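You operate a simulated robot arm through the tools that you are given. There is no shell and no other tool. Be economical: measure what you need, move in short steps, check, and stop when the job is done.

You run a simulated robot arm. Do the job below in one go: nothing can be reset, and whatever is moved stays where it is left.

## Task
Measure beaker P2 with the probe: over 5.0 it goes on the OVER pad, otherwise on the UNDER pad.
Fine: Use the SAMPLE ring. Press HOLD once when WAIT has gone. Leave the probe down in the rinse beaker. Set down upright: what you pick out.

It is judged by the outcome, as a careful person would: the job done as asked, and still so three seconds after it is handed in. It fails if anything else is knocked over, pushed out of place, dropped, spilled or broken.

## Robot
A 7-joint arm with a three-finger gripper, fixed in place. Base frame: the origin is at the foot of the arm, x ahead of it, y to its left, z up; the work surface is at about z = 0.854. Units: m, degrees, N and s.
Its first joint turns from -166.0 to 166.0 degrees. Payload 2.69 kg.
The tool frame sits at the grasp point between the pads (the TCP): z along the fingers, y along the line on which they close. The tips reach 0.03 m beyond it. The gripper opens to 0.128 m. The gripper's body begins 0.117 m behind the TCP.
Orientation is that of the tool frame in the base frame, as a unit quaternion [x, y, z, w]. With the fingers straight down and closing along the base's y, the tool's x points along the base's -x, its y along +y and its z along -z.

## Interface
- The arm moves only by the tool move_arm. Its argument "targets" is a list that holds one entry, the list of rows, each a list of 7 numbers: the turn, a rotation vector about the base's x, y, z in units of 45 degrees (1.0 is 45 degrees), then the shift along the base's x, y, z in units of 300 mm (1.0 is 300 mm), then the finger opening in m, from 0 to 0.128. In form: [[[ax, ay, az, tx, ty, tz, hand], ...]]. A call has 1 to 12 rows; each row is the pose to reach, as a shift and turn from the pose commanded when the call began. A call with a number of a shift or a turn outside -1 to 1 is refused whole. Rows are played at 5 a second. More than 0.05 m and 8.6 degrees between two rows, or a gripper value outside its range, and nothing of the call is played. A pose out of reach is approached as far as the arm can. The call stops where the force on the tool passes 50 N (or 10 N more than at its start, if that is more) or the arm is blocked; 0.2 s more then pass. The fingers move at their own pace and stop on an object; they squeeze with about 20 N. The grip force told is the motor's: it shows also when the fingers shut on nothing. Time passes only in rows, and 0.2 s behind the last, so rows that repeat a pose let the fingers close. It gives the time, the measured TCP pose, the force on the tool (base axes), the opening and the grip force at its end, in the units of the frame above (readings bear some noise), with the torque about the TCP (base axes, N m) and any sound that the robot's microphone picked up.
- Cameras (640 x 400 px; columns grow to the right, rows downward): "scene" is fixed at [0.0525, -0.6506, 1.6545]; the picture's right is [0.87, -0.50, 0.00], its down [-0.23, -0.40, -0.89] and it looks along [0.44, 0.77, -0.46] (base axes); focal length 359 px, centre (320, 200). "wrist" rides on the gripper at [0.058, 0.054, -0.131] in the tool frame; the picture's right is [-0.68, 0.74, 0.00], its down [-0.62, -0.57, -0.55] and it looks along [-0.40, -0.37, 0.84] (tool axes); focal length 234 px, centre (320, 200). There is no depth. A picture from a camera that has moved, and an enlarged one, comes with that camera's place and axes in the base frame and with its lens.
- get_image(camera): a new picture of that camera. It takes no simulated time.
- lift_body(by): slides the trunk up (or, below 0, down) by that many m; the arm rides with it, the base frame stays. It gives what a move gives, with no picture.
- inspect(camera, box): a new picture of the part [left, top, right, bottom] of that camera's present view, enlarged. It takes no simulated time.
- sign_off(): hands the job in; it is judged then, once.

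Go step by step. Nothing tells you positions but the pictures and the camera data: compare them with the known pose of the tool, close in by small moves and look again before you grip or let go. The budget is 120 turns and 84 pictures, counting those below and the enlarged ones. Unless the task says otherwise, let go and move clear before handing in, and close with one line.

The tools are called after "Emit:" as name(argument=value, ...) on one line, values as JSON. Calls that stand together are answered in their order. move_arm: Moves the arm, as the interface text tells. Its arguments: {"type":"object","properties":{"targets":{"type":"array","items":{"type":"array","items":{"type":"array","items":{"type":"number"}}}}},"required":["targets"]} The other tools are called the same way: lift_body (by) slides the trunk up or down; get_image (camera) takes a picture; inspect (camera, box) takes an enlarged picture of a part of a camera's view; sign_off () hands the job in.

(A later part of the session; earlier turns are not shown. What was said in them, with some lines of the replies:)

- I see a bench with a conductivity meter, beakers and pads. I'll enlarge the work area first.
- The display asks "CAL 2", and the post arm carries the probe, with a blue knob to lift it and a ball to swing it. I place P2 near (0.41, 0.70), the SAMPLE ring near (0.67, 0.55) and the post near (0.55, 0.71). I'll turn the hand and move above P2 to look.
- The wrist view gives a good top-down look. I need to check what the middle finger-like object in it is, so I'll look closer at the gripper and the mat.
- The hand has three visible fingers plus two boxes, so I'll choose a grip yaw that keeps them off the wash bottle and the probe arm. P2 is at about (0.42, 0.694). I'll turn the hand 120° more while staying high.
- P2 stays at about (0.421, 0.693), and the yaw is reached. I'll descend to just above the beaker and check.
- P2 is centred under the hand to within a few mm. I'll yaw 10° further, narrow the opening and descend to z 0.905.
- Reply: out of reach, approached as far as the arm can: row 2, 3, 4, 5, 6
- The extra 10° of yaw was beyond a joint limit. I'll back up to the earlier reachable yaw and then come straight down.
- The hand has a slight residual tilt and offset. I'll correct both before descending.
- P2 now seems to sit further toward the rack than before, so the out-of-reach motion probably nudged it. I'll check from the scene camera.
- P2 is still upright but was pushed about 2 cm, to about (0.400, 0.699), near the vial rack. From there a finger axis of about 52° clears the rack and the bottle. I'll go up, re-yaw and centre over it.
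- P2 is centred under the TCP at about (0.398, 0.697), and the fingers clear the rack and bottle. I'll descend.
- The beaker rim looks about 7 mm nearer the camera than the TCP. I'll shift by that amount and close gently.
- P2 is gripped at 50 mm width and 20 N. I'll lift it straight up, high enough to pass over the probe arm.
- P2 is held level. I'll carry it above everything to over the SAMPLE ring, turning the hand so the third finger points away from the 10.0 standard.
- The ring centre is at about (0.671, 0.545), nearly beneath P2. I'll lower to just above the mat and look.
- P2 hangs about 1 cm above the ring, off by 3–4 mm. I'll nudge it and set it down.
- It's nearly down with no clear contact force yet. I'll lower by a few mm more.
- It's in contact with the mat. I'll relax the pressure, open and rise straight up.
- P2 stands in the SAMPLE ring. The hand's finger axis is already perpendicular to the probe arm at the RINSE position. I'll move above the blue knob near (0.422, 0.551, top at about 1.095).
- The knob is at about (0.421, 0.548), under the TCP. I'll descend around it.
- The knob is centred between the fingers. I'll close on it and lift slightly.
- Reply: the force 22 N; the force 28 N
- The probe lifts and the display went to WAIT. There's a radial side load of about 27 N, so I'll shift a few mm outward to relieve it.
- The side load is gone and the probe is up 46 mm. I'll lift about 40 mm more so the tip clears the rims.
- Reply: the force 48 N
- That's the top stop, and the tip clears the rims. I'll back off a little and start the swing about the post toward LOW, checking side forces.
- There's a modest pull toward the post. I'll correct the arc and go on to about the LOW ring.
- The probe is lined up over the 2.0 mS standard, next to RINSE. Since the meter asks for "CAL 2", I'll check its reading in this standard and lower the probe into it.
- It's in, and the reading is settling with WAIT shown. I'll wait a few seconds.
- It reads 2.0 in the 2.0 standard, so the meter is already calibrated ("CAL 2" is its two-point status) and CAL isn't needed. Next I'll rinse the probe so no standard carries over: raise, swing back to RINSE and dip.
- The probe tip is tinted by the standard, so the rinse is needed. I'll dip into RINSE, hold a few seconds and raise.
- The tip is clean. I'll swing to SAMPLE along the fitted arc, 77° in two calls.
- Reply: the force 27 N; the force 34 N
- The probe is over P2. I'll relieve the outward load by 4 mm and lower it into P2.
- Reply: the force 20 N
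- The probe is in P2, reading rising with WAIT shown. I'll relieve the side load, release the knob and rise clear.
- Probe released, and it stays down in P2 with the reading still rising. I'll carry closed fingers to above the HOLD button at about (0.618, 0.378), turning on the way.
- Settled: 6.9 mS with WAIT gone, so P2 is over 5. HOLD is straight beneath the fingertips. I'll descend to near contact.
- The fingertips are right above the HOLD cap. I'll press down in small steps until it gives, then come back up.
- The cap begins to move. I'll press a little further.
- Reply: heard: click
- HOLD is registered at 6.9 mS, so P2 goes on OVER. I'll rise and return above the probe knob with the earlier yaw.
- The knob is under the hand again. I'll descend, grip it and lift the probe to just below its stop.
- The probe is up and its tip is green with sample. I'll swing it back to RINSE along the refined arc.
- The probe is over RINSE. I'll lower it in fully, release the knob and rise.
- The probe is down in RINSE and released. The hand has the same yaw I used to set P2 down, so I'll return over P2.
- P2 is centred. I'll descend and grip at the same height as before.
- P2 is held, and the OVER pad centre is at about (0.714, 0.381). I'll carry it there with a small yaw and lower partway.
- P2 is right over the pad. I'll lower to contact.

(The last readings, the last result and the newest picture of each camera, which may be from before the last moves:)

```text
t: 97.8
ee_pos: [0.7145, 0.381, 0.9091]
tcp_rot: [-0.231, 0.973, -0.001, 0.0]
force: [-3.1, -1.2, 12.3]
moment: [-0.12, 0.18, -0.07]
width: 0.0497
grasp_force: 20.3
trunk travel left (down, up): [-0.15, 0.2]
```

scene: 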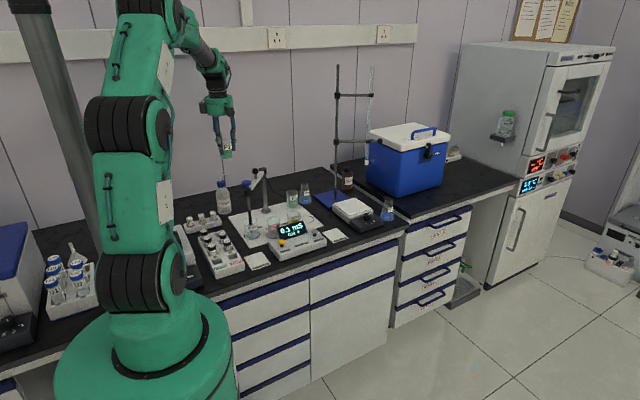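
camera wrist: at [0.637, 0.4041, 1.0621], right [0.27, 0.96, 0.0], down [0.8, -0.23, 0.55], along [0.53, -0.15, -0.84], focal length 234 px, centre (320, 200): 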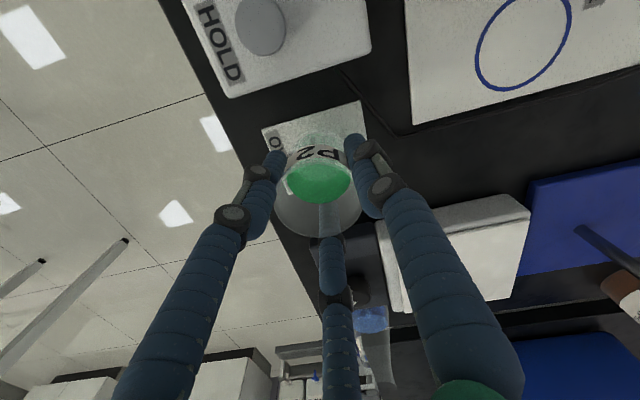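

It's in contact. I'll relax, open and rise clear.

Emit:
move_arm(targets=[[[0, 0, 0, 0, 0, 0.006, 0.045], [0, 0, 0, 0, 0, 0.006, 0.055], [0, 0, 0, 0, 0, 0.006, 0.065], [0, 0, 0, 0, 0, 0.006, 0.078], [0, 0, 0, 0, 0, 0.03, 0.08], [0, 0, 0, 0, 0, 0.1, 0.08], [0, 0, 0, 0, 0, 0.2, 0.08], [0, 0, 0, 0, 0, 0.3, 0.08], [0, 0, 0, 0, 0, 0.45, 0.08], [0, 0, 0, 0, 0, 0.6, 0.08], [0, 0, 0, 0, 0, 0.75, 0.08], [0, 0, 0, 0, 0, 0.9, 0.08]]])

Emit:
inspect(camera="scene", box=[190, 130, 370, 270])

Emit:
inspect(camera="scene", box=[300, 190, 370, 250])

```text
t: 100.4
ee_pos: [0.715, 0.3804, 1.179]
tcp_rot: [-0.231, 0.973, -0.001, -0.001]
force: [-0.5, -0.2, -0.6]
moment: [0.01, -0.03, 0.0]
width: 0.08
grasp_force: 0.1
trunk travel left (down, up): [-0.15, 0.2]
```

```text
2.86 times, centred on (280, 200) of scene
camera zoom: at [0.0525, -0.6506, 1.6545], right [0.87, -0.5, 0.0], down [-0.23, -0.4, -0.89], along [0.44, 0.77, -0.46], focal length 1025 px, centre (434, 200)
```

zoom: 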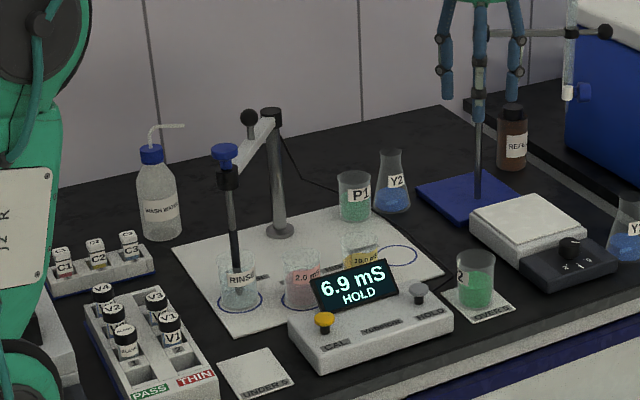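

```text
6.67 times, centred on (335, 220) of scene
camera zoom: at [0.0525, -0.6506, 1.6545], right [0.87, -0.5, 0.0], down [-0.23, -0.4, -0.89], along [0.44, 0.77, -0.46], focal length 2392 px, centre (220, 67)
```

zoom: 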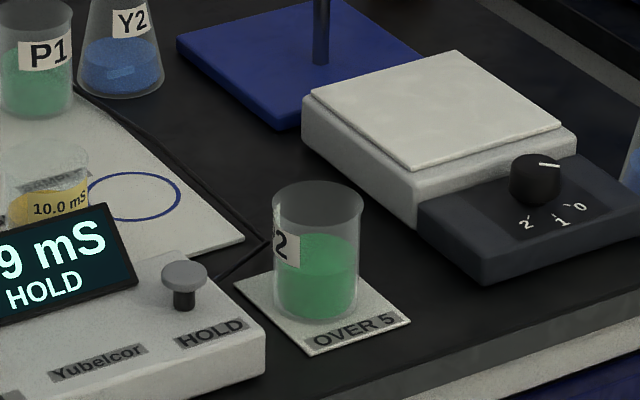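

P2 stands upright on the OVER pad, the probe is down in RINSE, the meter holds 6.9 mS and the hand is clear. I'm handing in.

Emit:
sign_off()

```text
The job is handed in.
```

P2 read 6.9 mS, held with one press of HOLD after WAIT cleared, so it now stands upright on the OVER pad with the probe left down in the rinse beaker. Early on I nudged P2 about 2 cm before gripping it. I also dipped the probe in the 2.0 mS standard to check the meter (it read 2.0) and rinsed it before the sample.
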